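You operate a simulated robot arm through the tools that you are given. There is no shell and no other tool. Be economical: measure what you need, move in short steps, check, and stop when the job is done.

The job below is to be done with a simulated two-armed robot. You get a single attempt, and the scene is never put back.

Task
Blank the steel valve: gasket as the gasket plate names, blind flange on with both hands, both clamps down.

Only the result counts: the job must be done as asked and must still hold three seconds after the hand-in. Knocking over, shifting, dropping, spilling or breaking anything else fails it.

Robot
Two 7-joint arms with two-finger parallel grippers on one trunk, on a base that drives. Base frame: it is fixed to the floor where the robot stands at the start and does not move with it; the origin is under the middle of the robot, x ahead of it, y to its left, z up. Lengths are in mm, angles in degrees, forces in N, time in s.
The left shoulder is at the start at [20, 170, 1028], the right one opposite. With the tool pointing down near the work surface each hand reaches from about 200 to 680 mm from the robot's upright axis, wherever it stands, measured 20 degrees to its own side. Places, roughly: black toggle clamp [1800, 1300, 800]; face of the steel cradle valve [1700, 1200, 700]; red star knob [1500, 900, 700]; red toggle clamp [1600, 1100, 800]; small orange handwheel [1700, 1500, 800]; yellow bleed lever [1500, 800, 700]. Payload 3.8 kg a hand.
The tool frame of a hand sits at the grasp point between the pads (the TCP): z along the fingers, y along the line on which they close. The tips reach 30 mm beyond it. The gripper opens to 110 mm. The fingers are 20 mm wide and 10 mm thick; the gripper's body (48 by 112 mm) begins 55 mm behind the TCP.
Orientation is told as [roll, pitch, yaw] about the base's x, y, z axes, in that order, counted from this pose: with the fingers straight down and closing along the base's y, the tool's x points along the base's -x, its y along +y and its z along -z.

Tools
- The arms move only by the tool nudge_tool. It takes "left_series", "right_series" or both (then of equal length, played together; a hand with none holds still); each is a list of rows, each a list of 7 numbers: the shift along the tool's x, y, z in mm, then the turn, a rotation vector about the tool's x, y, z in degrees, then the gripper command, from -1 (shut) to 1 (fully open), values between in proportion. In form: [[x, y, z, rx, ry, rz, jaw], ...]. A call has 1 to 10 rows; each row is the pose to reach, as a shift and turn from the pose commanded when the call began, along the tool's axes at that moment. Each row takes 0.2 s and may step no farther than 50 mm and 8.6 degrees from the row before; otherwise, or with a gripper value out of range, the whole call is refused. Where a pose cannot be reached the arm comes as near as it can. A force on the tool above 40 N (or 10 N above the force at the start of the call, whichever is more), or a blocked arm, ends the call early, and 0.2 s more pass. Each finger travels about 72 mm/s and halts on what it meets, pressing with about 31 N; the grip force reading is that of the motor and also rises with nothing between the fingers. The clock runs only during rows and for 0.2 s after the last one: add rows that repeat a pose to give the fingers time. The reply holds the time, the measured pose of the TCP, the force on the tool along the base axes, the opening and the grip force, in the units named above and with some noise, with the torque about the TCP (base axes, N m) and any sound that the robot's microphone picked up, and new pictures: "pictures" is both (left out), scene, wrist or none (wrist: the cameras of the hands that moved).
- Cameras (640 x 400 px; columns grow to the right, rows downward): "scene" is now at [109.8, 0.6, 1180.1]; the picture's right is [0.03, -1.00, 0.00], its down [-0.56, -0.01, -0.83] and it looks along [0.83, 0.02, -0.56] (base axes); focal length 279 px, centre (320, 200). "left" rides on the left gripper at [72, -17, -103] in its tool frame; the picture's right is [0.23, 0.97, 0.00], its down [-0.76, 0.18, -0.62] and it looks along [-0.61, 0.14, 0.78] (tool axes); focal length 222 px, centre (320, 200). "right" rides on the right gripper at [72, 17, -103] in its tool frame; the picture's right is [-0.23, 0.97, 0.00], its down [-0.76, -0.18, -0.62] and it looks along [-0.61, -0.14, 0.78] (tool axes); focal length 222 px, centre (320, 200). There is no depth. A picture from a camera that has moved, and an enlarged one, comes with that camera's place and axes in the base frame and with its lens.
- slide_trunk(by): slides the trunk up (or, below 0, down) by that many mm; the arms and the scene camera ride with it, the base frame stays. It gives what a move gives, with no picture.
- drive_base(legs): drives the robot by 1 to 6 legs, each [ahead, turn to the left] in mm and degrees, along the robot's own axes; the way and the turn of a leg run together, so that a leg with both is an arc; at most 1500 mm and 180 degrees a leg. The arms and the cameras ride along, it lands a little off, and it stops where it bumps. It gives what a move gives, and a new picture of the scene camera.
- head_to(pan, tilt): turns the head with the scene camera to pan (to the left, within 80 degrees either way) and tilt (down, from -29 to 69), counted from straight ahead of the robot. It gives what a move gives, and a new picture of the scene camera.
- zoom(camera, box): a new picture of the part [left, top, right, bottom] of that camera's present view, enlarged. No time passes.
- hand_in(): hands the job in; it is judged then, once.

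Work in short steps. Places have to be worked out from the pictures, the camera data and where the tool is seen: move nearer, look again, correct. Check each grasp and each placing, and mend what went wrong. You have 120 turns and 260 pictures in all, those below and enlarged ones among them. Open the grippers and draw the arms clear of the work before you hand the job in, unless the task says otherwise; then end with one line.

The tools are called after ">>>" as name(argument=value, ...) on one line, values as JSON. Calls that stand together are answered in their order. nudge_tool: Moves the arms, as the interface text tells. Its arguments: {"type":"object","properties":{"left_series":{"type":"array","items":{"type":"array","items":{"type":"number"}}},"right_series":{"type":"array","items":{"type":"array","items":{"type":"number"}}},"pictures":{"type":"string","enum":["both","scene","wrist","none"]}},"required":[]} The other tools are called the same way: slide_trunk (by) slides the trunk up or down; drive_base (legs) drives the base; head_to (pan, tilt) turns the head that bears the scene camera; zoom (camera, box) takes an enlarged picture of a part of a camera's view; hand_in () hands the job in.

At the start:

```text
time: 0.0
left_tool_pos: [533.5, 189.8, 941.0]
left_tcp_rot: [0.0, -0.1, 0.0]
left_contact_force: [0.7, 0.4, -0.2]
left_wrist_torque: [-0.01, -0.01, 0.0]
left_grip_width: 110.3
left_grasp_force: 0.2
right_tool_pos: [460.0, -178.0, 1042.6]
right_tcp_rot: [0.0, 0.0, 0.0]
right_contact_force: [-0.3, 0.4, 0.4]
right_wrist_torque: [-0.03, 0.02, 0.0]
right_grip_width: 109.8
right_grasp_force: 0.1
trunk travel left (down, up): [-125.0, 445.0]
robot x, y, heading: [2.4, -3.8, -0.3]
head pan, tilt: [1.4, 34.0]
```

scene: 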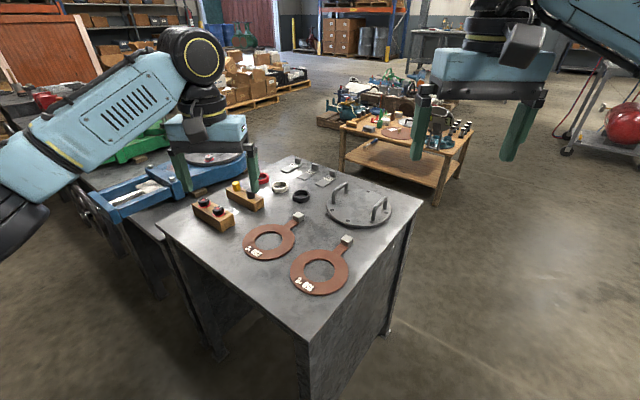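
right: 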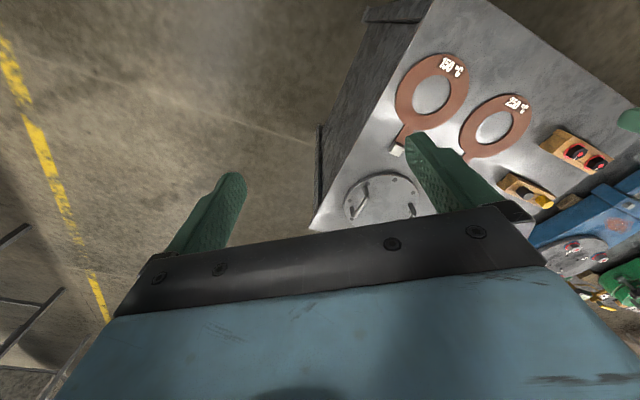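
left: 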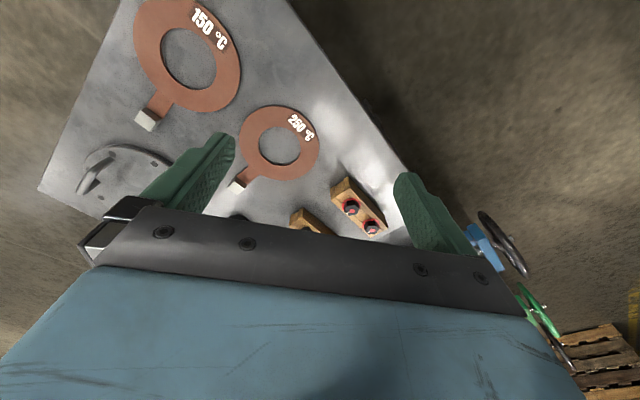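

I start by looking around: zoom on the near table and the head turned toward the valve.

>>> zoom(camera="scene", box=[160, 140, 440, 315])

>>> head_to(pan=40, tilt=20)

```text
2.29 times, centred on (300, 228) of scene
camera zoom: at [109.8, 0.6, 1180.1], right [0.03, -1.0, 0.0], down [-0.56, -0.01, -0.83], along [0.83, 0.02, -0.56], focal length 639 px, centre (366, 137)
```

zoom: 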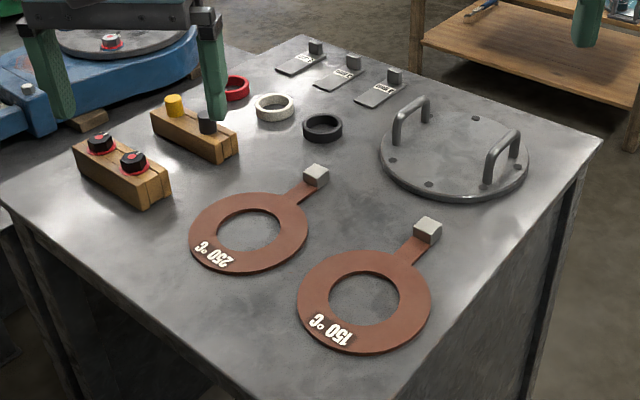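

```text
time: 1.1
left_tool_pos: [533.8, 190.3, 940.2]
left_tcp_rot: [-0.1, 0.0, 0.0]
left_contact_force: [-0.2, 0.7, -0.4]
left_wrist_torque: [0.01, 0.01, 0.02]
left_grip_width: 109.8
left_grasp_force: 0.1
right_tool_pos: [460.6, -179.4, 1042.9]
right_tcp_rot: [0.0, -0.1, 0.1]
right_contact_force: [0.1, 0.1, -0.2]
right_wrist_torque: [0.02, 0.0, -0.02]
right_grip_width: 110.1
right_grasp_force: 0.0
trunk travel left (down, up): [-125.0, 445.0]
robot x, y, heading: [-2.3, -2.3, -0.2]
head pan, tilt: [40.0, 20.0]
camera scene: at [92.6, 58.2, 1202.3], right [0.64, -0.77, 0.0], down [-0.26, -0.22, -0.94], along [0.72, 0.6, -0.34], focal length 279 px, centre (320, 200)
```

scene: 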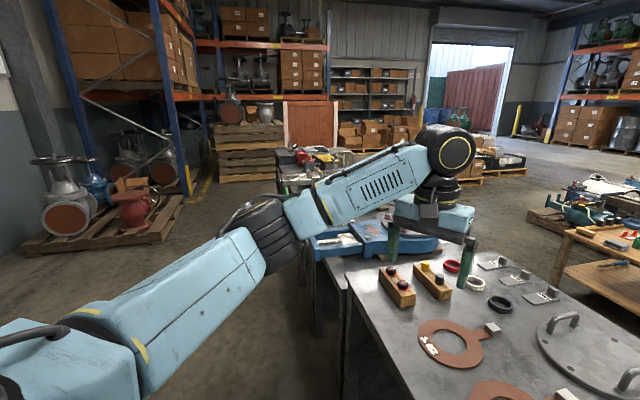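

The valve bench is half hidden behind the left arm; I zoom there.

>>> zoom(camera="scene", box=[260, 130, 480, 268])

```text
2.90 times, centred on (370, 199) of scene
camera zoom: at [92.6, 58.2, 1202.3], right [0.64, -0.77, 0.0], down [-0.26, -0.22, -0.94], along [0.72, 0.6, -0.34], focal length 810 px, centre (175, 203)
```

zoom: 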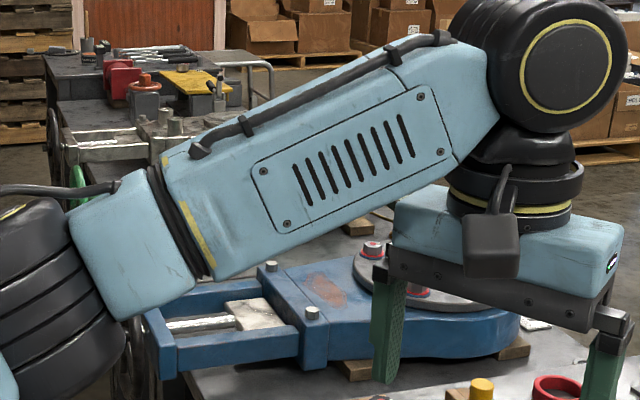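

The workpieces line up along roughly a 54° direction, off to the robot's right when heading that way. I back off, turn to about 54°, and drive alongside to get a clear view.

>>> drive_base(legs=[[-200, 0], [0, 54], [800, 0]])

>>> head_to(pan=-20, tilt=25)

```text
time: 9.0
left_tool_pos: [424.1, 1193.4, 940.7]
left_tcp_rot: [0.0, 0.0, 54.3]
left_contact_force: [0.1, -0.9, 0.0]
left_wrist_torque: [-0.02, 0.01, 0.01]
left_grip_width: 110.1
left_grasp_force: 0.0
right_tool_pos: [680.7, 918.6, 1043.3]
right_tcp_rot: [0.0, 0.0, 54.3]
right_contact_force: [-1.0, 1.1, 0.4]
right_wrist_torque: [0.0, -0.03, 0.0]
right_grip_width: 110.0
right_grasp_force: 0.1
trunk travel left (down, up): [-125.0, 445.0]
robot x, y, heading: [268.7, 649.7, 54.3]
head pan, tilt: [40.0, 20.0]
camera scene: at [272.1, 758.3, 1202.3], right [1.0, 0.08, 0.0], down [0.03, -0.34, -0.94], along [-0.07, 0.94, -0.34], focal length 279 px, centre (320, 200)
```

scene: 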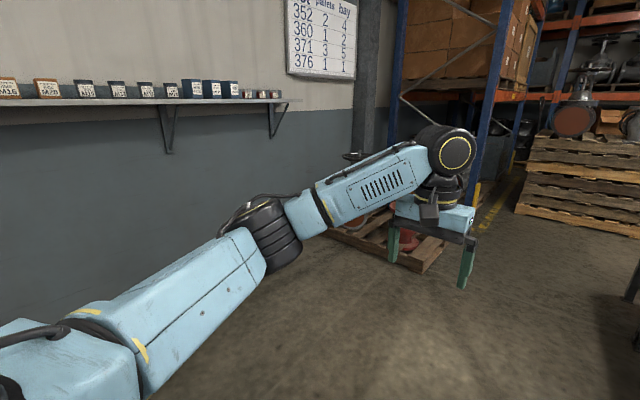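

```text
time: 10.3
left_tool_pos: [422.9, 1193.9, 941.3]
left_tcp_rot: [0.1, 0.0, 54.3]
left_contact_force: [1.1, -0.3, -0.2]
left_wrist_torque: [0.02, 0.04, 0.0]
left_grip_width: 110.2
left_grasp_force: 0.1
right_tool_pos: [680.5, 920.1, 1043.1]
right_tcp_rot: [0.0, 0.0, 54.3]
right_contact_force: [0.2, -0.5, 1.1]
right_wrist_torque: [0.02, -0.01, -0.01]
right_grip_width: 110.0
right_grasp_force: 0.0
trunk travel left (down, up): [-125.0, 445.0]
robot x, y, heading: [266.4, 649.2, 54.4]
head pan, tilt: [-20.0, 25.0]
camera scene: at [355.1, 717.3, 1194.3], right [0.56, -0.83, 0.0], down [-0.35, -0.24, -0.91], along [0.75, 0.51, -0.42], focal length 279 px, centre (320, 200)
```

scene: 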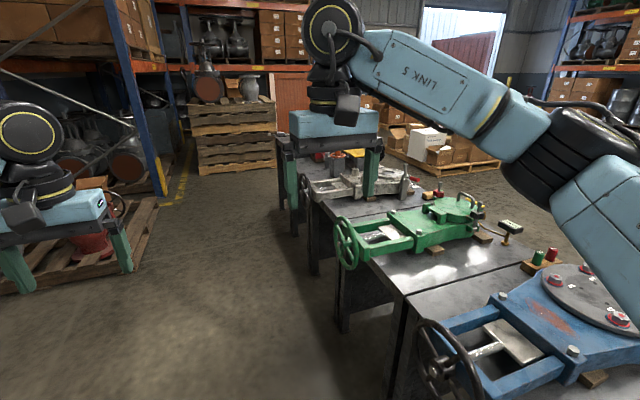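

There are three cradle valves in a row (blue, green, steel). I drive further along to see the steel one unobstructed.

>>> drive_base(legs=[[800, 0]])

>>> head_to(pan=-50, tilt=30)

```text
time: 14.6
left_tool_pos: [888.3, 1847.9, 939.5]
left_tcp_rot: [-0.1, -0.1, 54.5]
left_contact_force: [-0.3, 0.1, -0.4]
left_wrist_torque: [0.01, -0.01, 0.02]
left_grip_width: 110.1
left_grasp_force: 0.1
right_tool_pos: [1146.4, 1574.8, 1043.6]
right_tcp_rot: [0.1, 0.0, 54.4]
right_contact_force: [0.0, 0.5, -0.1]
right_wrist_torque: [-0.01, 0.02, -0.03]
right_grip_width: 109.9
right_grasp_force: 0.0
trunk travel left (down, up): [-125.0, 445.0]
robot x, y, heading: [734.6, 1301.4, 54.5]
head pan, tilt: [-20.0, 25.0]
camera scene: at [821.7, 1370.5, 1194.2], right [0.57, -0.82, 0.0], down [-0.35, -0.24, -0.91], along [0.75, 0.51, -0.42], focal length 279 px, centre (320, 200)
```

scene: 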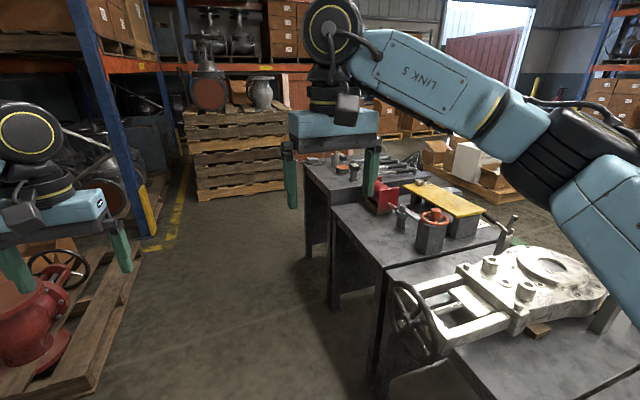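

```text
time: 15.5
left_tool_pos: [888.4, 1847.8, 941.7]
left_tcp_rot: [-0.1, 0.0, 54.5]
left_contact_force: [-0.3, 0.1, 0.7]
left_wrist_torque: [0.0, 0.0, -0.03]
left_grip_width: 110.0
left_grasp_force: 0.0
right_tool_pos: [1146.0, 1574.4, 1044.3]
right_tcp_rot: [0.0, -0.1, 54.4]
right_contact_force: [-0.3, 0.1, -0.2]
right_wrist_torque: [0.0, -0.02, 0.01]
right_grip_width: 109.9
right_grasp_force: 0.0
trunk travel left (down, up): [-125.0, 445.0]
robot x, y, heading: [736.0, 1305.9, 54.6]
head pan, tilt: [-50.0, 30.0]
camera scene: at [835.8, 1325.3, 1186.3], right [0.08, -1.0, 0.0], down [-0.5, -0.04, -0.87], along [0.86, 0.07, -0.5], focal length 279 px, centre (320, 200)
```

scene: 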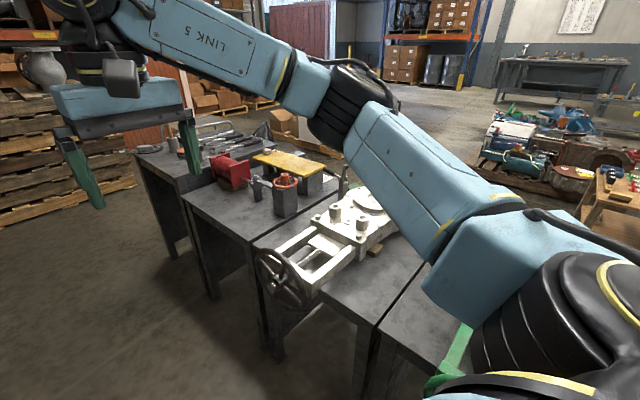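

I move level with the steel valve and turn to face it, so the head looks between the arms.

>>> drive_base(legs=[[450, 0], [0, -90]])

>>> head_to(pan=0, tilt=35)

```text
time: 22.1
left_tool_pos: [1532.9, 1505.1, 941.4]
left_tcp_rot: [0.0, -0.1, -36.0]
left_contact_force: [-1.0, -0.5, -0.2]
left_wrist_torque: [0.02, -0.02, -0.01]
left_grip_width: 109.9
left_grasp_force: 0.0
right_tool_pos: [1257.4, 1249.7, 1043.3]
right_tcp_rot: [0.1, 0.0, -36.1]
right_contact_force: [0.6, -0.3, -0.4]
right_wrist_torque: [0.02, -0.01, -0.01]
right_grip_width: 110.1
right_grasp_force: 0.0
trunk travel left (down, up): [-125.0, 445.0]
robot x, y, heading: [990.9, 1664.5, -36.1]
head pan, tilt: [-50.0, 30.0]
camera scene: at [1014.7, 1562.0, 1186.3], right [-1.0, -0.07, 0.0], down [-0.03, 0.5, -0.87], along [0.06, -0.86, -0.5], focal length 279 px, centre (320, 200)
```

scene: 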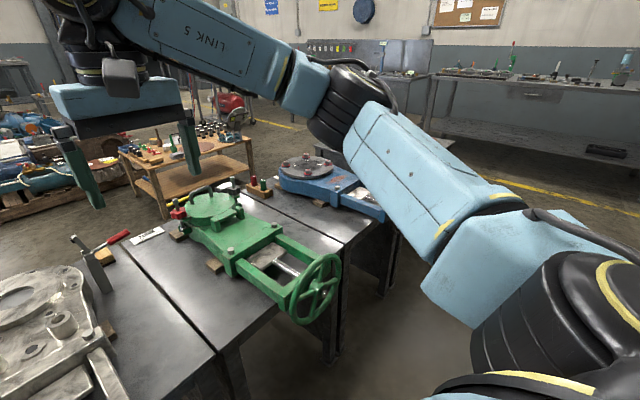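

```text
time: 23.2
left_tool_pos: [1533.0, 1505.0, 940.9]
left_tcp_rot: [0.0, -0.1, -36.0]
left_contact_force: [1.1, 0.0, 0.5]
left_wrist_torque: [-0.02, -0.04, 0.01]
left_grip_width: 110.0
left_grasp_force: 0.1
right_tool_pos: [1258.1, 1250.3, 1043.7]
right_tcp_rot: [0.0, -0.1, -36.1]
right_contact_force: [-0.4, 0.8, 0.2]
right_wrist_torque: [-0.03, 0.01, -0.02]
right_grip_width: 109.8
right_grasp_force: 0.1
trunk travel left (down, up): [-125.0, 445.0]
robot x, y, heading: [992.4, 1665.4, -36.0]
head pan, tilt: [0.0, 35.0]
camera scene: at [1079.7, 1600.3, 1178.5], right [-0.59, -0.81, 0.0], down [-0.46, 0.34, -0.82], along [0.66, -0.48, -0.57], focal length 279 px, centre (320, 200)
```

scene: 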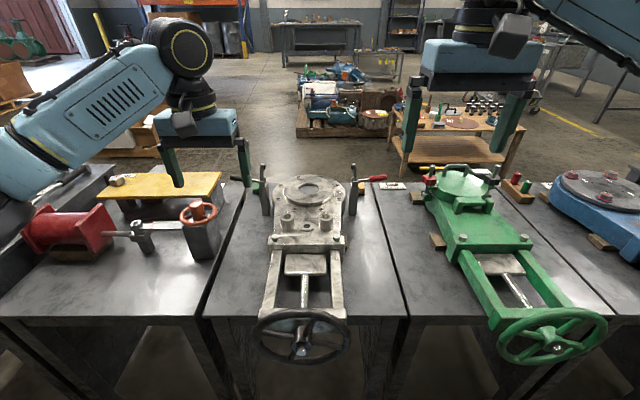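

Now the steel valve is fully visible, with open clamps either side and a white label plate beside it. I zoom on it.

>>> zoom(camera="scene", box=[220, 145, 420, 270])

>>> zoom(camera="scene", box=[360, 170, 420, 208])

```text
3.20 times, centred on (320, 208) of scene
camera zoom: at [1079.7, 1600.3, 1178.5], right [-0.59, -0.81, 0.0], down [-0.46, 0.34, -0.82], along [0.66, -0.48, -0.57], focal length 894 px, centre (320, 176)
```

zoom: 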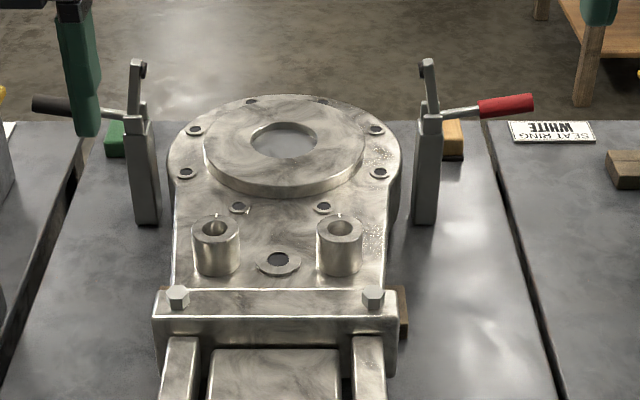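

```text
10.53 times, centred on (390, 189) of scene
camera zoom: at [1079.7, 1600.3, 1178.5], right [-0.59, -0.81, 0.0], down [-0.46, 0.34, -0.82], along [0.66, -0.48, -0.57], focal length 2942 px, centre (-417, 316)
```

zoom: 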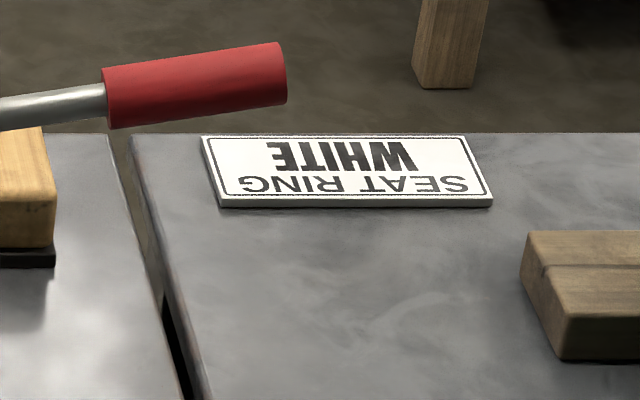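

That plate is for a seat ring, not the gasket. Another plate seems to sit left of the valve near (220,185); also other plates may be around.

>>> zoom(camera="scene", box=[100, 160, 260, 260])

>>> zoom(camera="scene", box=[400, 140, 640, 290])

```text
4.00 times, centred on (180, 210) of scene
camera zoom: at [1079.7, 1600.3, 1178.5], right [-0.59, -0.81, 0.0], down [-0.46, 0.34, -0.82], along [0.66, -0.48, -0.57], focal length 1118 px, centre (880, 160)
```

zoom: 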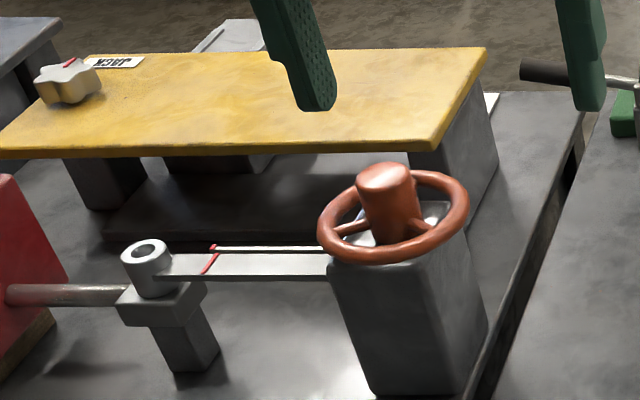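

```text
2.67 times, centred on (520, 215) of scene
camera zoom: at [1079.7, 1600.3, 1178.5], right [-0.59, -0.81, 0.0], down [-0.46, 0.34, -0.82], along [0.66, -0.48, -0.57], focal length 745 px, centre (-213, 160)
```

zoom: 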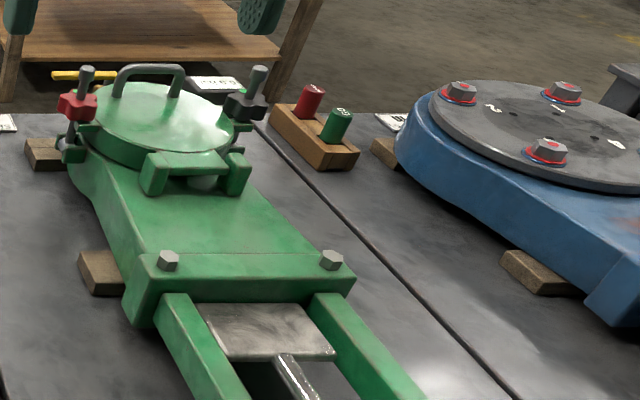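

All clamps, plates and labels face the other side, which is also nearer to the valve face. I drive back round the near end of the row to the free aisle on the other side.

>>> drive_base(legs=[[0, 90], [-1500, 0], [-750, 0], [0, -90], [1430, 0], [0, 90]])

```text
time: 52.6
left_tool_pos: [975.0, -469.8, 941.8]
left_tcp_rot: [0.1, -0.1, 53.0]
left_contact_force: [0.1, 0.0, 0.1]
left_wrist_torque: [0.0, 0.02, -0.02]
left_grip_width: 110.3
left_grasp_force: 0.0
right_tool_pos: [1224.4, -748.7, 1042.7]
right_tcp_rot: [0.0, -0.1, 53.0]
right_contact_force: [-1.1, -0.7, 0.0]
right_wrist_torque: [-0.02, -0.01, -0.03]
right_grip_width: 110.0
right_grasp_force: 0.1
trunk travel left (down, up): [-125.0, 445.0]
robot x, y, heading: [807.9, -1005.9, 53.2]
head pan, tilt: [0.0, 35.0]
camera scene: at [871.5, -924.1, 1178.5], right [0.8, -0.6, 0.0], down [-0.35, -0.46, -0.82], along [0.49, 0.65, -0.57], focal length 279 px, centre (320, 200)
```

scene: 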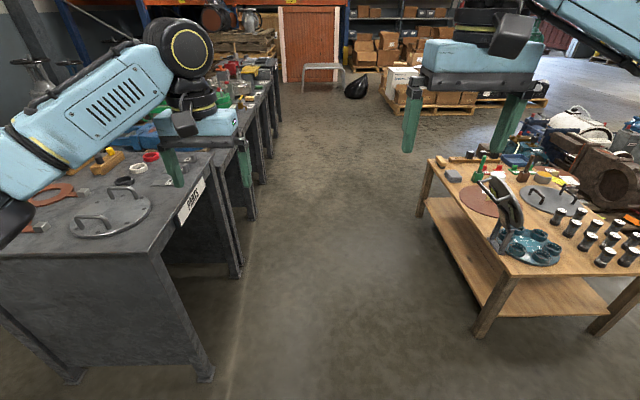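

The aisle is clear. I raise the trunk for clearance, drive up along the aisle to the steel valve and turn to face it.

>>> slide_trunk(by=150)

>>> drive_base(legs=[[0, 1], [1500, 0], [800, 0], [0, 90]])

```text
time: 54.3
left_tool_pos: [976.5, -469.4, 1091.4]
left_tcp_rot: [0.0, 0.0, 53.0]
left_contact_force: [0.2, -0.5, 0.3]
left_wrist_torque: [-0.01, -0.04, 0.01]
left_grip_width: 109.9
left_grasp_force: 0.0
right_tool_pos: [1225.6, -749.5, 1192.7]
right_tcp_rot: [0.0, 0.0, 53.1]
right_contact_force: [0.5, 0.0, 0.3]
right_wrist_torque: [0.0, 0.0, 0.02]
right_grip_width: 109.9
right_grasp_force: 0.2
trunk travel left (down, up): [-275.0, 295.0]
robot x, y, heading: [808.0, -1011.0, 53.1]
head pan, tilt: [0.0, 35.0]
```

```text
time: 69.8
left_tool_pos: [1610.1, 1025.1, 1091.1]
left_tcp_rot: [-0.1, 0.0, 144.5]
left_contact_force: [1.0, -0.3, 0.2]
left_wrist_torque: [0.0, -0.02, 0.0]
left_grip_width: 110.1
left_grasp_force: 0.1
right_tool_pos: [1881.2, 1282.6, 1193.2]
right_tcp_rot: [-0.1, -0.1, 144.4]
right_contact_force: [-0.2, -0.3, 0.8]
right_wrist_torque: [-0.03, 0.01, -0.01]
right_grip_width: 110.0
right_grasp_force: 0.0
trunk travel left (down, up): [-275.0, 295.0]
robot x, y, heading: [2151.5, 870.1, 144.7]
head pan, tilt: [0.0, 35.0]
camera scene: at [2064.2, 930.9, 1328.5], right [0.58, 0.81, 0.0], down [0.47, -0.33, -0.82], along [-0.67, 0.48, -0.57], focal length 279 px, centre (320, 200)
```

scene: 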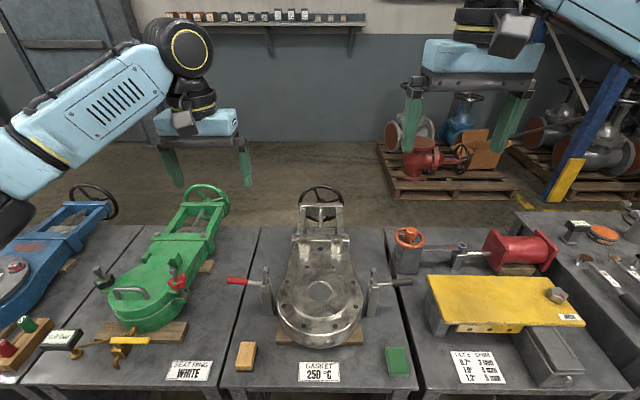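

>>> zoom(camera="scene", box=[220, 210, 440, 395])

```text
2.16 times, centred on (330, 302) of scene
camera zoom: at [2064.2, 930.9, 1328.5], right [0.58, 0.81, 0.0], down [0.47, -0.33, -0.82], along [-0.67, 0.48, -0.57], focal length 604 px, centre (298, -22)
```

zoom: 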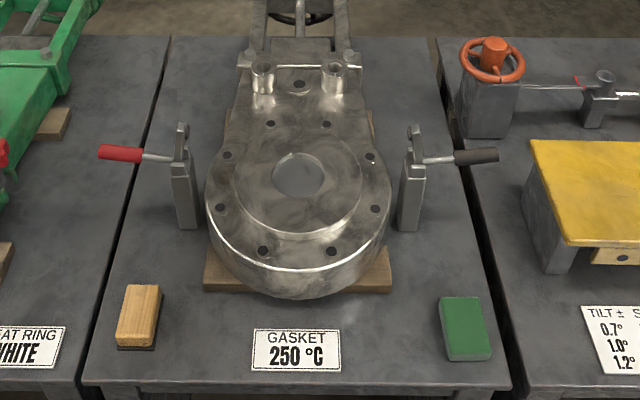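

The plate says 250 °C. The right-hand gasket and the flange lie on the first table; I drive back down the aisle and face that table.

>>> drive_base(legs=[[0, -90], [-1500, 0], [-125, 0], [0, 90], [60, 0]])

>>> head_to(pan=0, tilt=45)

```text
time: 86.4
left_tool_pos: [605.3, -247.8, 1090.9]
left_tcp_rot: [0.0, 0.1, 143.7]
left_contact_force: [0.2, 0.3, 0.8]
left_wrist_torque: [0.0, -0.01, -0.08]
left_grip_width: 109.8
left_grasp_force: 0.0
right_tool_pos: [882.5, 7.6, 1193.9]
right_tcp_rot: [0.0, 0.0, 143.7]
right_contact_force: [-0.4, -0.2, -0.7]
right_wrist_torque: [-0.07, -0.05, -0.01]
right_grip_width: 110.1
right_grasp_force: 0.1
trunk travel left (down, up): [-275.0, 295.0]
robot x, y, heading: [1149.0, -410.8, 143.5]
head pan, tilt: [0.0, 35.0]
camera scene: at [1060.3, -346.4, 1328.3], right [0.59, 0.81, 0.0], down [0.46, -0.34, -0.82], along [-0.66, 0.48, -0.57], focal length 279 px, centre (320, 200)
```

scene: 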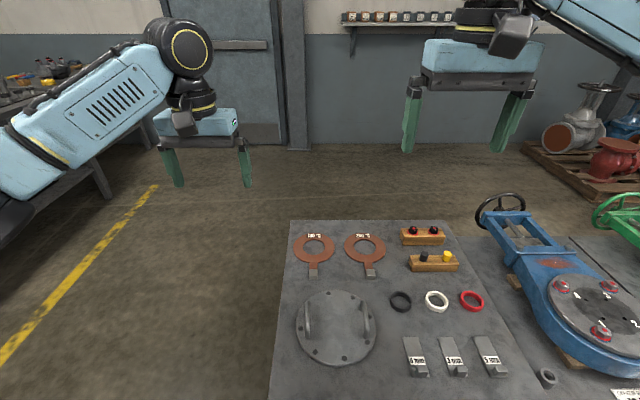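

```text
time: 87.1
left_tool_pos: [606.0, -246.7, 1091.8]
left_tcp_rot: [0.0, 0.0, 143.7]
left_contact_force: [-0.6, -0.1, -0.8]
left_wrist_torque: [-0.03, 0.02, -0.02]
left_grip_width: 110.2
left_grasp_force: 0.0
right_tool_pos: [883.2, 5.6, 1193.5]
right_tcp_rot: [0.0, -0.2, 143.8]
right_contact_force: [-0.2, 1.0, -0.3]
right_wrist_torque: [-0.02, -0.01, 0.0]
right_grip_width: 110.0
right_grasp_force: 0.0
trunk travel left (down, up): [-275.0, 295.0]
robot x, y, heading: [1148.2, -409.3, 143.9]
head pan, tilt: [0.0, 45.0]
camera scene: at [1066.9, -351.3, 1313.7], right [0.59, 0.81, 0.0], down [0.57, -0.42, -0.71], along [-0.57, 0.42, -0.71], focal length 279 px, centre (320, 200)
```

scene: 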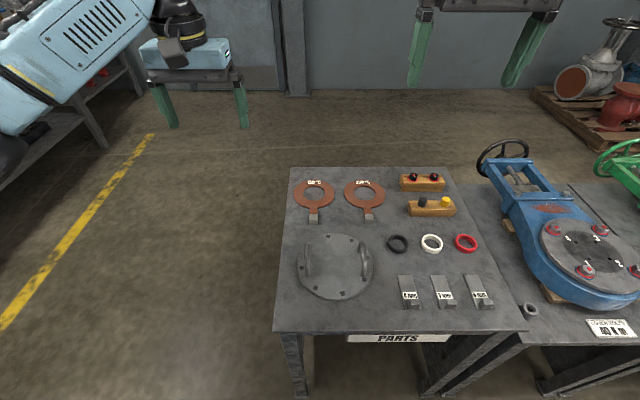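

Table top is at about z 705, the 250 gasket's tab block at about (724, 76), flange centre (794, −103). I lower the trunk and move the right hand above the tab block.

>>> slide_trunk(by=-150)

>>> nudge_tool(right_series=[[-40, 9, 0, 0, 0, 0, 1], [-80, 18, 20, 0, 0, 0, 1], [-120, 27, 60, 0, 0, 0, 1], [-150, 37, 105, 0, 0, 0, 1], [-170, 37, 150, 0, 0, 0, 1], [-170, 37, 190, 0, 0, 0, 1]])

```text
time: 88.8
left_tool_pos: [608.3, -247.5, 942.5]
left_tcp_rot: [-0.1, 0.0, 143.7]
left_contact_force: [-1.0, 1.5, 0.1]
left_wrist_torque: [0.01, -0.01, 0.0]
left_grip_width: 109.9
left_grasp_force: 0.0
right_tool_pos: [883.4, 7.1, 1043.0]
right_tcp_rot: [0.0, -0.1, 143.7]
right_contact_force: [1.2, -0.4, 0.7]
right_wrist_torque: [0.01, 0.03, 0.03]
right_grip_width: 110.1
right_grasp_force: 0.0
trunk travel left (down, up): [-125.0, 445.0]
robot x, y, heading: [1146.9, -411.0, 143.8]
head pan, tilt: [0.0, 45.0]
```

```text
refused: row 3 steps farther than a row can; nothing moved
```

>>> nudge_tool(right_series=[[-40, 9, 0, 0, 0, 0, 1], [-80, 18, 20, 0, 0, 0, 1], [-110, 27, 55, 0, 0, 0, 1], [-135, 35, 95, 0, 0, 0, 1], [-155, 37, 138, 0, 0, 0, 1], [-170, 37, 182, 0, 0, 0, 1]])

```text
time: 90.2
left_tool_pos: [606.6, -247.4, 940.9]
left_tcp_rot: [0.0, 0.0, 143.7]
left_contact_force: [-0.1, -0.2, 0.3]
left_wrist_torque: [0.0, -0.01, -0.01]
left_grip_width: 110.0
left_grasp_force: 0.1
right_tool_pos: [724.4, 75.4, 860.2]
right_tcp_rot: [0.0, -0.1, 143.8]
right_contact_force: [0.0, -0.1, -0.7]
right_wrist_torque: [-0.03, 0.01, -0.02]
right_grip_width: 110.0
right_grasp_force: 0.1
trunk travel left (down, up): [-125.0, 445.0]
robot x, y, heading: [1147.1, -409.6, 143.8]
head pan, tilt: [0.0, 45.0]
camera scene: at [1066.3, -351.3, 1163.6], right [0.59, 0.81, 0.0], down [0.57, -0.42, -0.71], along [-0.57, 0.42, -0.71], focal length 279 px, centre (320, 200)
camera right: at [772.9, 20.2, 961.9], right [-0.76, -0.65, 0.0], down [-0.51, 0.59, 0.62], along [-0.41, 0.47, -0.78], focal length 222 px, centre (320, 200)
```

scene: 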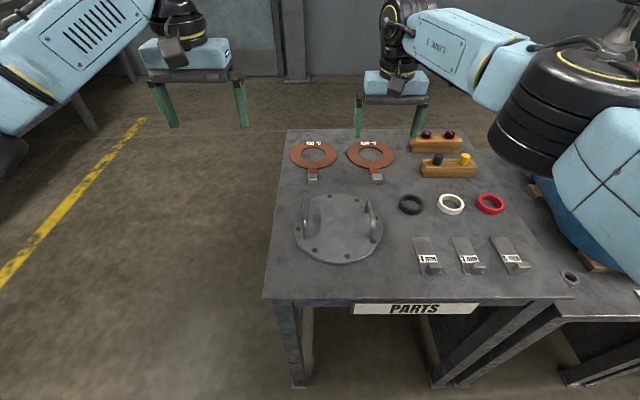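
right: 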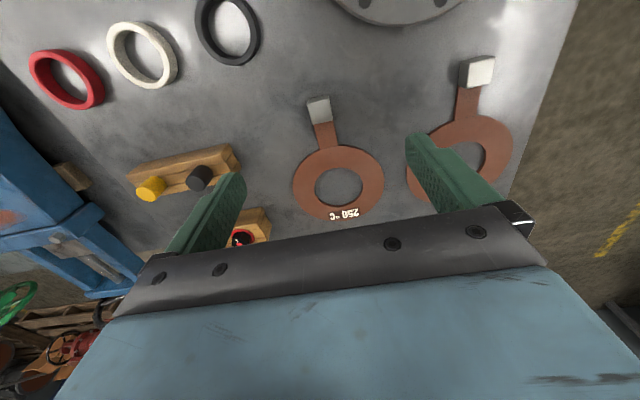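

The wrist view puts the block at (727, 74, ~715), right under the TCP. I descend with the jaw partly closed and look again.

>>> nudge_tool(right_series=[[-2, 0, 45, 0, 0, 0, 0.2], [-2, 0, 90, 0, 0, 0, 0.1], [-2, 0, 108, 0, 0, 0, 0.1]], pictures="wrist")

```text
time: 91.0
left_tool_pos: [607.8, -246.6, 941.5]
left_tcp_rot: [0.0, 0.1, 143.7]
left_contact_force: [-0.4, 0.5, -0.3]
left_wrist_torque: [-0.01, -0.02, 0.02]
left_grip_width: 110.0
left_grasp_force: 0.0
right_tool_pos: [726.6, 76.6, 751.5]
right_tcp_rot: [-0.1, -0.1, 143.8]
right_contact_force: [-0.6, 0.6, 0.2]
right_wrist_torque: [-0.03, 0.01, -0.02]
right_grip_width: 60.7
right_grasp_force: 0.0
trunk travel left (down, up): [-125.0, 445.0]
robot x, y, heading: [1150.3, -410.7, 143.9]
head pan, tilt: [0.0, 45.0]
camera right: at [774.8, 20.6, 854.0], right [-0.76, -0.65, 0.0], down [-0.51, 0.59, 0.62], along [-0.41, 0.47, -0.78], focal length 222 px, centre (320, 200)
```

right: 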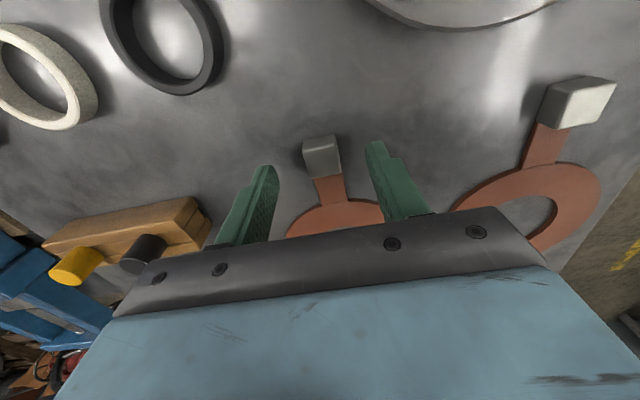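

The block sits between the fingertips, a few mm toward the robot. I shift slightly, lower 14 mm and close.

>>> nudge_tool(right_series=[[4, 0, 7, 0, 0, 0, 0.1], [4, 0, 14, 0, 0, 0, 0.1], [4, 0, 14, 0, 0, 0, -1], [4, 0, 14, 0, 0, 0, -1], [4, 0, 14, 0, 0, 0, -1]], pictures="wrist")

```text
time: 92.2
left_tool_pos: [606.4, -247.4, 940.3]
left_tcp_rot: [0.0, 0.0, 143.8]
left_contact_force: [-0.5, -0.8, -0.3]
left_wrist_torque: [0.0, 0.02, 0.02]
left_grip_width: 110.0
left_grasp_force: 0.2
right_tool_pos: [727.3, 75.3, 738.3]
right_tcp_rot: [-0.1, 0.0, 143.7]
right_contact_force: [-0.5, 0.5, -0.2]
right_wrist_torque: [-0.03, -0.04, 0.01]
right_grip_width: 23.1
right_grasp_force: 31.0
trunk travel left (down, up): [-125.0, 445.0]
robot x, y, heading: [1149.4, -413.3, 143.7]
head pan, tilt: [0.0, 45.0]
camera right: at [776.1, 18.9, 840.9], right [-0.76, -0.65, 0.0], down [-0.51, 0.59, 0.62], along [-0.41, 0.47, -0.78], focal length 222 px, centre (320, 200)
```

right: 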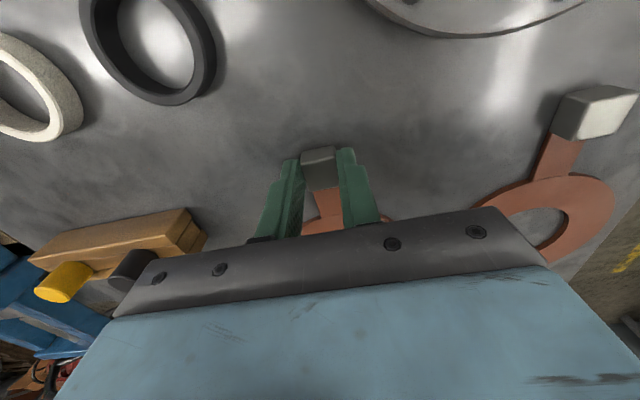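

Block gripped (23 mm, 31 N). I lift straight up and check.

>>> nudge_tool(right_series=[[0, 0, -15, 0, 0, 0, -1], [0, 0, -50, 0, 0, 0, -1], [0, 0, -95, 0, 0, 0, -1], [0, 0, -140, 0, 0, 0, -1], [0, 0, -180, 0, 0, 0, -1]])

```text
time: 93.4
left_tool_pos: [606.8, -247.2, 940.6]
left_tcp_rot: [0.0, 0.0, 143.7]
left_contact_force: [0.0, -0.8, -0.6]
left_wrist_torque: [0.01, 0.0, 0.02]
left_grip_width: 110.1
left_grasp_force: 0.0
right_tool_pos: [726.1, 74.2, 919.3]
right_tcp_rot: [0.0, -0.1, 143.9]
right_contact_force: [-1.2, 0.5, 0.3]
right_wrist_torque: [-0.06, -0.01, 0.02]
right_grip_width: 23.1
right_grasp_force: 31.3
trunk travel left (down, up): [-125.0, 445.0]
robot x, y, heading: [1147.3, -411.3, 143.9]
head pan, tilt: [0.0, 45.0]
camera scene: at [1066.8, -351.6, 1163.7], right [0.59, 0.81, 0.0], down [0.57, -0.42, -0.71], along [-0.57, 0.42, -0.71], focal length 279 px, centre (320, 200)
camera right: at [774.8, 19.0, 1021.0], right [-0.76, -0.65, 0.0], down [-0.51, 0.59, 0.62], along [-0.41, 0.47, -0.78], focal length 222 px, centre (320, 200)
```

scene: 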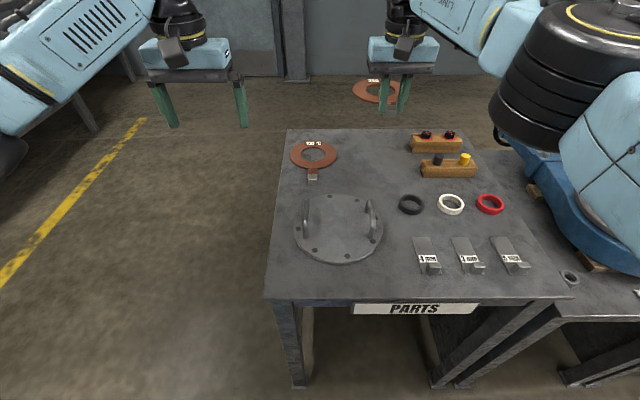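
right: 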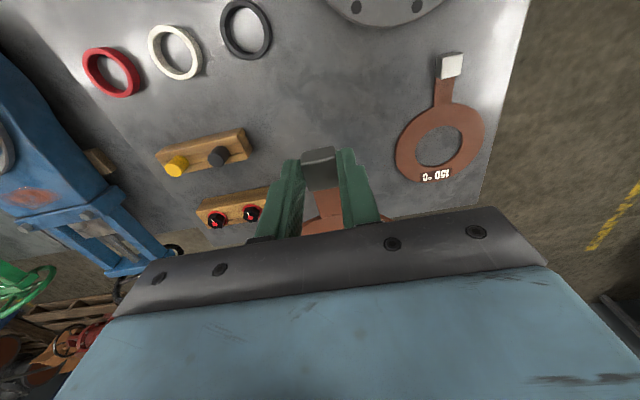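

Gasket is held level. I retract it toward the robot, raise the trunk and drive to the valve.

>>> nudge_tool(right_series=[[45, 0, 0, 0, 0, 0, -1], [90, 0, -20, 0, 0, 0, -1], [130, 0, -40, 0, 0, 0, -1], [150, 0, -60, 0, 0, 0, -1]], pictures="none")

>>> slide_trunk(by=100)

>>> drive_base(legs=[[0, -92], [1500, 0], [128, 0], [0, 92.8]])

```text
time: 94.4
left_tool_pos: [608.3, -247.4, 941.9]
left_tcp_rot: [0.1, -0.1, 143.8]
left_contact_force: [0.4, -0.4, -0.8]
left_wrist_torque: [0.0, -0.02, 0.05]
left_grip_width: 110.1
left_grasp_force: 0.0
right_tool_pos: [848.0, -13.5, 978.6]
right_tcp_rot: [-0.2, -0.2, 143.6]
right_contact_force: [0.1, -0.6, -0.7]
right_wrist_torque: [-0.04, -0.03, -0.02]
right_grip_width: 23.1
right_grasp_force: 31.2
trunk travel left (down, up): [-125.0, 445.0]
robot x, y, heading: [1146.8, -412.3, 143.5]
head pan, tilt: [0.0, 45.0]
```

```text
time: 95.8
left_tool_pos: [607.5, -246.2, 1041.2]
left_tcp_rot: [0.0, 0.0, 143.6]
left_contact_force: [-0.1, -0.3, 0.5]
left_wrist_torque: [0.0, 0.0, 0.01]
left_grip_width: 110.1
left_grasp_force: 0.0
right_tool_pos: [847.3, -13.7, 1079.3]
right_tcp_rot: [0.0, -0.1, 143.6]
right_contact_force: [0.1, -0.1, 0.2]
right_wrist_torque: [-0.01, -0.06, -0.04]
right_grip_width: 23.0
right_grasp_force: 30.7
trunk travel left (down, up): [-225.0, 345.0]
robot x, y, heading: [1150.3, -409.0, 143.5]
head pan, tilt: [0.0, 45.0]
```

```text
time: 111.9
left_tool_pos: [1587.4, 1038.2, 1041.1]
left_tcp_rot: [0.0, -0.1, 145.4]
left_contact_force: [-0.5, 0.3, 0.1]
left_wrist_torque: [-0.01, -0.01, -0.03]
left_grip_width: 109.9
left_grasp_force: 0.2
right_tool_pos: [1820.8, 1279.1, 1079.8]
right_tcp_rot: [0.1, 0.0, 145.4]
right_contact_force: [0.7, 0.5, -1.2]
right_wrist_torque: [-0.02, -0.07, -0.04]
right_grip_width: 22.9
right_grasp_force: 30.4
trunk travel left (down, up): [-225.0, 345.0]
robot x, y, heading: [2135.8, 890.3, 145.5]
head pan, tilt: [0.0, 45.0]
camera scene: at [2050.7, 947.1, 1263.7], right [0.57, 0.82, 0.0], down [0.58, -0.4, -0.71], along [-0.58, 0.4, -0.71], focal length 279 px, centre (320, 200)
```

scene: 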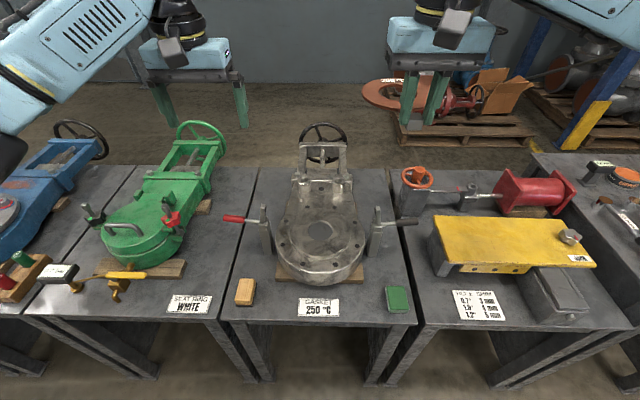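

Arrived; the valve is centred ahead. I zoom to locate the face precisely.

>>> zoom(camera="scene", box=[240, 170, 400, 290])

```text
3.33 times, centred on (320, 230) of scene
camera zoom: at [2050.7, 947.1, 1263.7], right [0.57, 0.82, 0.0], down [0.58, -0.4, -0.71], along [-0.58, 0.4, -0.71], focal length 932 px, centre (320, 100)
```

zoom: 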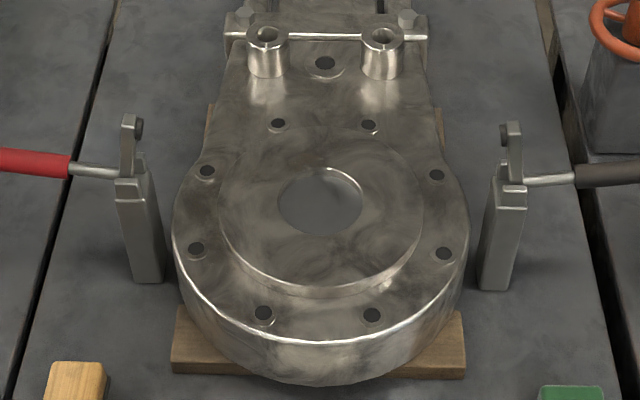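

I bring the left hand back so its camera views the valve face from a different point for triangulation.

>>> nudge_tool(left_series=[[45, -15, 0, 0, 0, 0, 1], [90, -30, 0, 0, 0, 0, 1], [135, -45, 0, 0, 0, 0, 1], [180, -60, 0, 0, 0, 0, 1], [220, -80, 0, 0, 0, 0, 1]])

```text
time: 113.1
left_tool_pos: [1815.5, 979.7, 1040.2]
left_tcp_rot: [0.1, -0.1, 145.3]
left_contact_force: [-0.7, -0.1, 0.0]
left_wrist_torque: [0.0, 0.0, -0.01]
left_grip_width: 110.0
left_grasp_force: 0.0
right_tool_pos: [1821.8, 1278.5, 1079.2]
right_tcp_rot: [0.1, -0.1, 145.3]
right_contact_force: [0.2, -0.8, -1.3]
right_wrist_torque: [-0.03, -0.05, 0.03]
right_grip_width: 23.2
right_grasp_force: 30.7
trunk travel left (down, up): [-225.0, 345.0]
robot x, y, heading: [2137.4, 890.6, 145.3]
head pan, tilt: [0.0, 45.0]
camera scene: at [2051.3, 947.4, 1263.7], right [0.57, 0.82, 0.0], down [0.58, -0.4, -0.71], along [-0.58, 0.4, -0.71], focal length 279 px, centre (320, 200)
camera left: at [1885.4, 953.0, 1144.4], right [-0.37, -0.93, 0.0], down [-0.73, 0.29, 0.62], along [-0.58, 0.23, -0.78], focal length 222 px, centre (320, 200)
```

scene: 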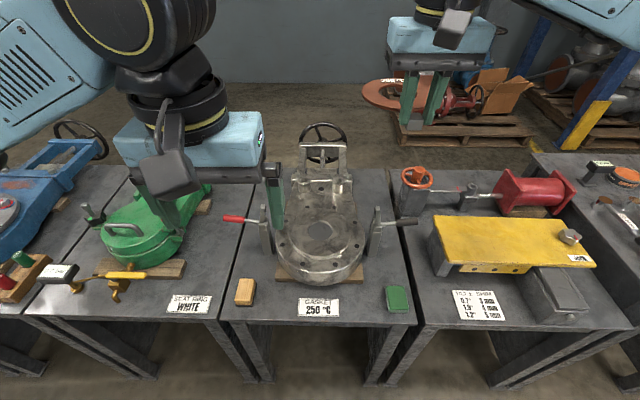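
left: 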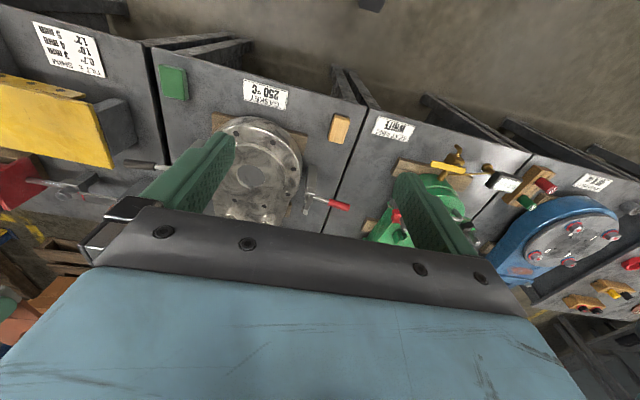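

Triangulation puts the bench at about 615 and the valve face at about 710, centred near (1688, 1198). I swing the left hand aside and bring the gasket over the face, still high.

>>> nudge_tool(left_series=[[0, 45, 0, 0, 0, 0, 1], [0, 90, 0, 0, 0, 0, 1], [0, 130, 0, 0, 0, 0, 1], [0, 150, 0, 0, 0, 0, 1], [0, 150, 0, 0, 0, 0, 1]], right_series=[[5, 30, 30, 0, 0, 0, -1], [15, 60, 65, 0, 0, 0, -1], [25, 90, 100, 0, 0, 0, -1], [37, 118, 135, 0, 0, 0, -1], [50, 142, 170, 0, 0, 0, -1]], pictures="none")

>>> slide_trunk(by=-100)

>>> nudge_tool(right_series=[[0, 0, 0, 0, 0, 0, -1]])

```text
time: 114.3
left_tool_pos: [1729.3, 854.6, 1041.3]
left_tcp_rot: [0.0, 0.0, 145.3]
left_contact_force: [-0.2, -0.3, -0.1]
left_wrist_torque: [-0.02, 0.05, -0.01]
left_grip_width: 110.0
left_grasp_force: 0.1
right_tool_pos: [1780.8, 1132.3, 909.6]
right_tcp_rot: [0.1, -0.2, 145.3]
right_contact_force: [-0.2, -0.5, -1.4]
right_wrist_torque: [-0.03, -0.03, -0.03]
right_grip_width: 23.1
right_grasp_force: 31.1
trunk travel left (down, up): [-225.0, 345.0]
robot x, y, heading: [2129.7, 889.6, 145.5]
head pan, tilt: [0.0, 45.0]
```

```text
time: 115.6
left_tool_pos: [1729.9, 854.1, 941.6]
left_tcp_rot: [0.0, 0.0, 145.4]
left_contact_force: [-0.3, 0.0, -0.8]
left_wrist_torque: [0.05, 0.01, -0.01]
left_grip_width: 109.8
left_grasp_force: 0.1
right_tool_pos: [1781.1, 1133.8, 809.7]
right_tcp_rot: [0.0, 0.0, 145.4]
right_contact_force: [0.0, -0.2, -0.6]
right_wrist_torque: [0.03, -0.04, 0.01]
right_grip_width: 23.4
right_grasp_force: 30.5
trunk travel left (down, up): [-125.0, 445.0]
robot x, y, heading: [2137.1, 887.7, 145.1]
head pan, tilt: [0.0, 45.0]
```

```text
time: 116.0
left_tool_pos: [1729.6, 854.9, 941.0]
left_tcp_rot: [0.1, -0.1, 145.1]
left_contact_force: [-0.4, -0.3, -0.7]
left_wrist_torque: [0.0, 0.01, -0.01]
left_grip_width: 109.8
left_grasp_force: 0.0
right_tool_pos: [1781.0, 1132.6, 810.4]
right_tcp_rot: [0.1, -0.1, 145.2]
right_contact_force: [0.3, -0.7, -0.5]
right_wrist_torque: [-0.09, -0.06, 0.01]
right_grip_width: 23.0
right_grasp_force: 30.9
trunk travel left (down, up): [-125.0, 445.0]
robot x, y, heading: [2136.6, 892.1, 145.5]
head pan, tilt: [0.0, 45.0]
camera scene: at [2050.8, 947.2, 1163.7], right [0.57, 0.82, 0.0], down [0.58, -0.4, -0.71], along [-0.58, 0.4, -0.71], focal length 279 px, centre (320, 200)
camera right: at [1831.0, 1077.8, 912.5], right [-0.74, -0.67, 0.0], down [-0.53, 0.58, 0.62], along [-0.42, 0.46, -0.78], focal length 222 px, centre (320, 200)
```

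scene: 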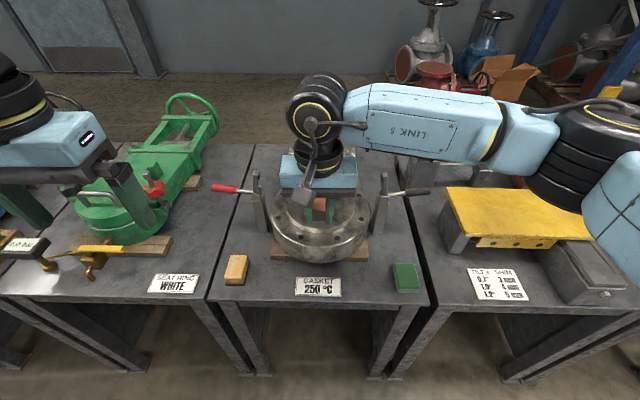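
right: 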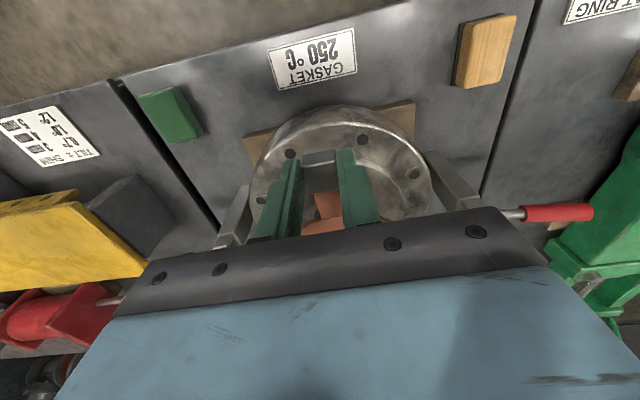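

Refined face centre ≈ (1693, 1194), face z ≈ 715. I correct 5 mm, lower the gasket to just above, and turn the left hand so its camera watches from the side.

>>> nudge_tool(right_series=[[5, 0, 10, 0, 0, 0, -1], [5, 0, 20, 0, 0, 0, -1], [5, 0, 30, 0, 0, 0, -1], [5, 0, 35, 0, 0, 0, -1], [5, 0, 35, 0, 0, 0, -1], [5, 0, 35, 0, 0, 0, -1], [5, 0, 35, 0, 0, 0, -1], [5, 0, 35, 0, 0, 0, -1]], left_series=[[0, 0, 0, 0, 0, 8, 1], [0, 0, 0, 0, 0, 16, 1], [0, 0, 0, 0, 0, 24, 1], [0, 0, 0, 0, 0, 32, 1], [0, 0, 0, 0, 0, 40, 1], [0, 0, 0, 0, 0, 48, 1], [0, 0, 0, 0, 0, 56, 1], [0, 0, 0, 0, 0, 64, 1]])

```text
time: 117.8
left_tool_pos: [1729.5, 854.8, 941.3]
left_tcp_rot: [0.0, 0.0, 81.3]
left_contact_force: [-0.5, 0.4, -0.4]
left_wrist_torque: [0.0, 0.02, -0.01]
left_grip_width: 110.1
left_grasp_force: 0.1
right_tool_pos: [1785.2, 1129.6, 775.0]
right_tcp_rot: [0.1, 0.1, 145.4]
right_contact_force: [-0.1, -0.4, -0.4]
right_wrist_torque: [-0.04, -0.03, 0.03]
right_grip_width: 23.2
right_grasp_force: 31.6
trunk travel left (down, up): [-125.0, 445.0]
robot x, y, heading: [2136.8, 889.8, 145.3]
head pan, tilt: [0.0, 45.0]
camera scene: at [2050.7, 947.2, 1163.7], right [0.57, 0.82, 0.0], down [0.58, -0.4, -0.71], along [-0.58, 0.4, -0.71], focal length 279 px, centre (320, 200)
camera right: at [1835.3, 1074.7, 877.2], right [-0.74, -0.67, 0.0], down [-0.53, 0.58, 0.62], along [-0.42, 0.46, -0.78], focal length 222 px, centre (320, 200)
camera left: at [1736.1, 781.5, 1044.5], right [-1.0, -0.08, 0.0], down [-0.06, 0.78, 0.62], along [-0.05, 0.62, -0.78], focal length 222 px, centre (320, 200)
```

scene: 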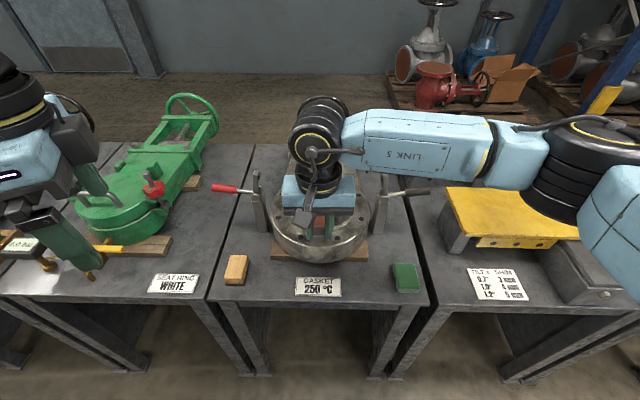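
right: 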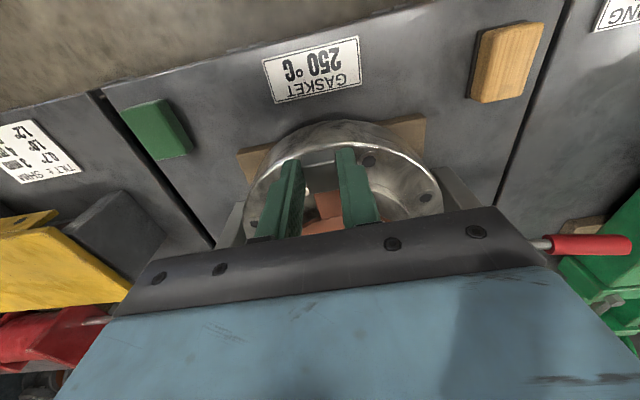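
left: 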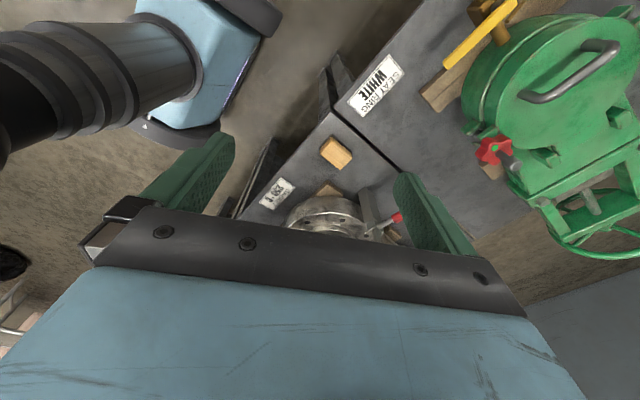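

The left view is just hidden by its own gripper; I move the left hand 90 mm forward for a better view of the gasket.

>>> nudge_tool(left_series=[[-45, 0, 0, 0, 0, 0, 1], [-90, 0, 0, 0, 0, 0, 1]], pictures="none")

>>> zoom(camera="left", box=[200, 70, 440, 220])

```text
time: 118.4
left_tool_pos: [1743.5, 944.3, 940.3]
left_tcp_rot: [0.0, 0.0, 81.3]
left_contact_force: [-1.2, 0.0, 0.6]
left_wrist_torque: [-0.01, -0.02, -0.02]
left_grip_width: 110.1
left_grasp_force: 0.0
right_tool_pos: [1785.0, 1131.1, 774.9]
right_tcp_rot: [0.0, 0.0, 145.4]
right_contact_force: [0.0, 0.3, -0.2]
right_wrist_torque: [-0.03, -0.06, 0.0]
right_grip_width: 23.2
right_grasp_force: 30.6
trunk travel left (down, up): [-125.0, 445.0]
robot x, y, heading: [2136.6, 890.9, 145.6]
head pan, tilt: [0.0, 45.0]
```

```text
2.67 times, centred on (320, 145) of left
camera zoom: at [1749.1, 871.9, 1043.8], right [-1.0, -0.08, 0.0], down [-0.06, 0.78, 0.62], along [-0.05, 0.62, -0.78], focal length 592 px, centre (320, 347)
```

zoom: 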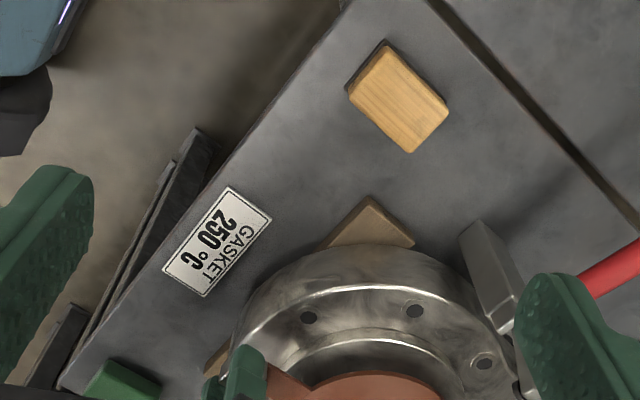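

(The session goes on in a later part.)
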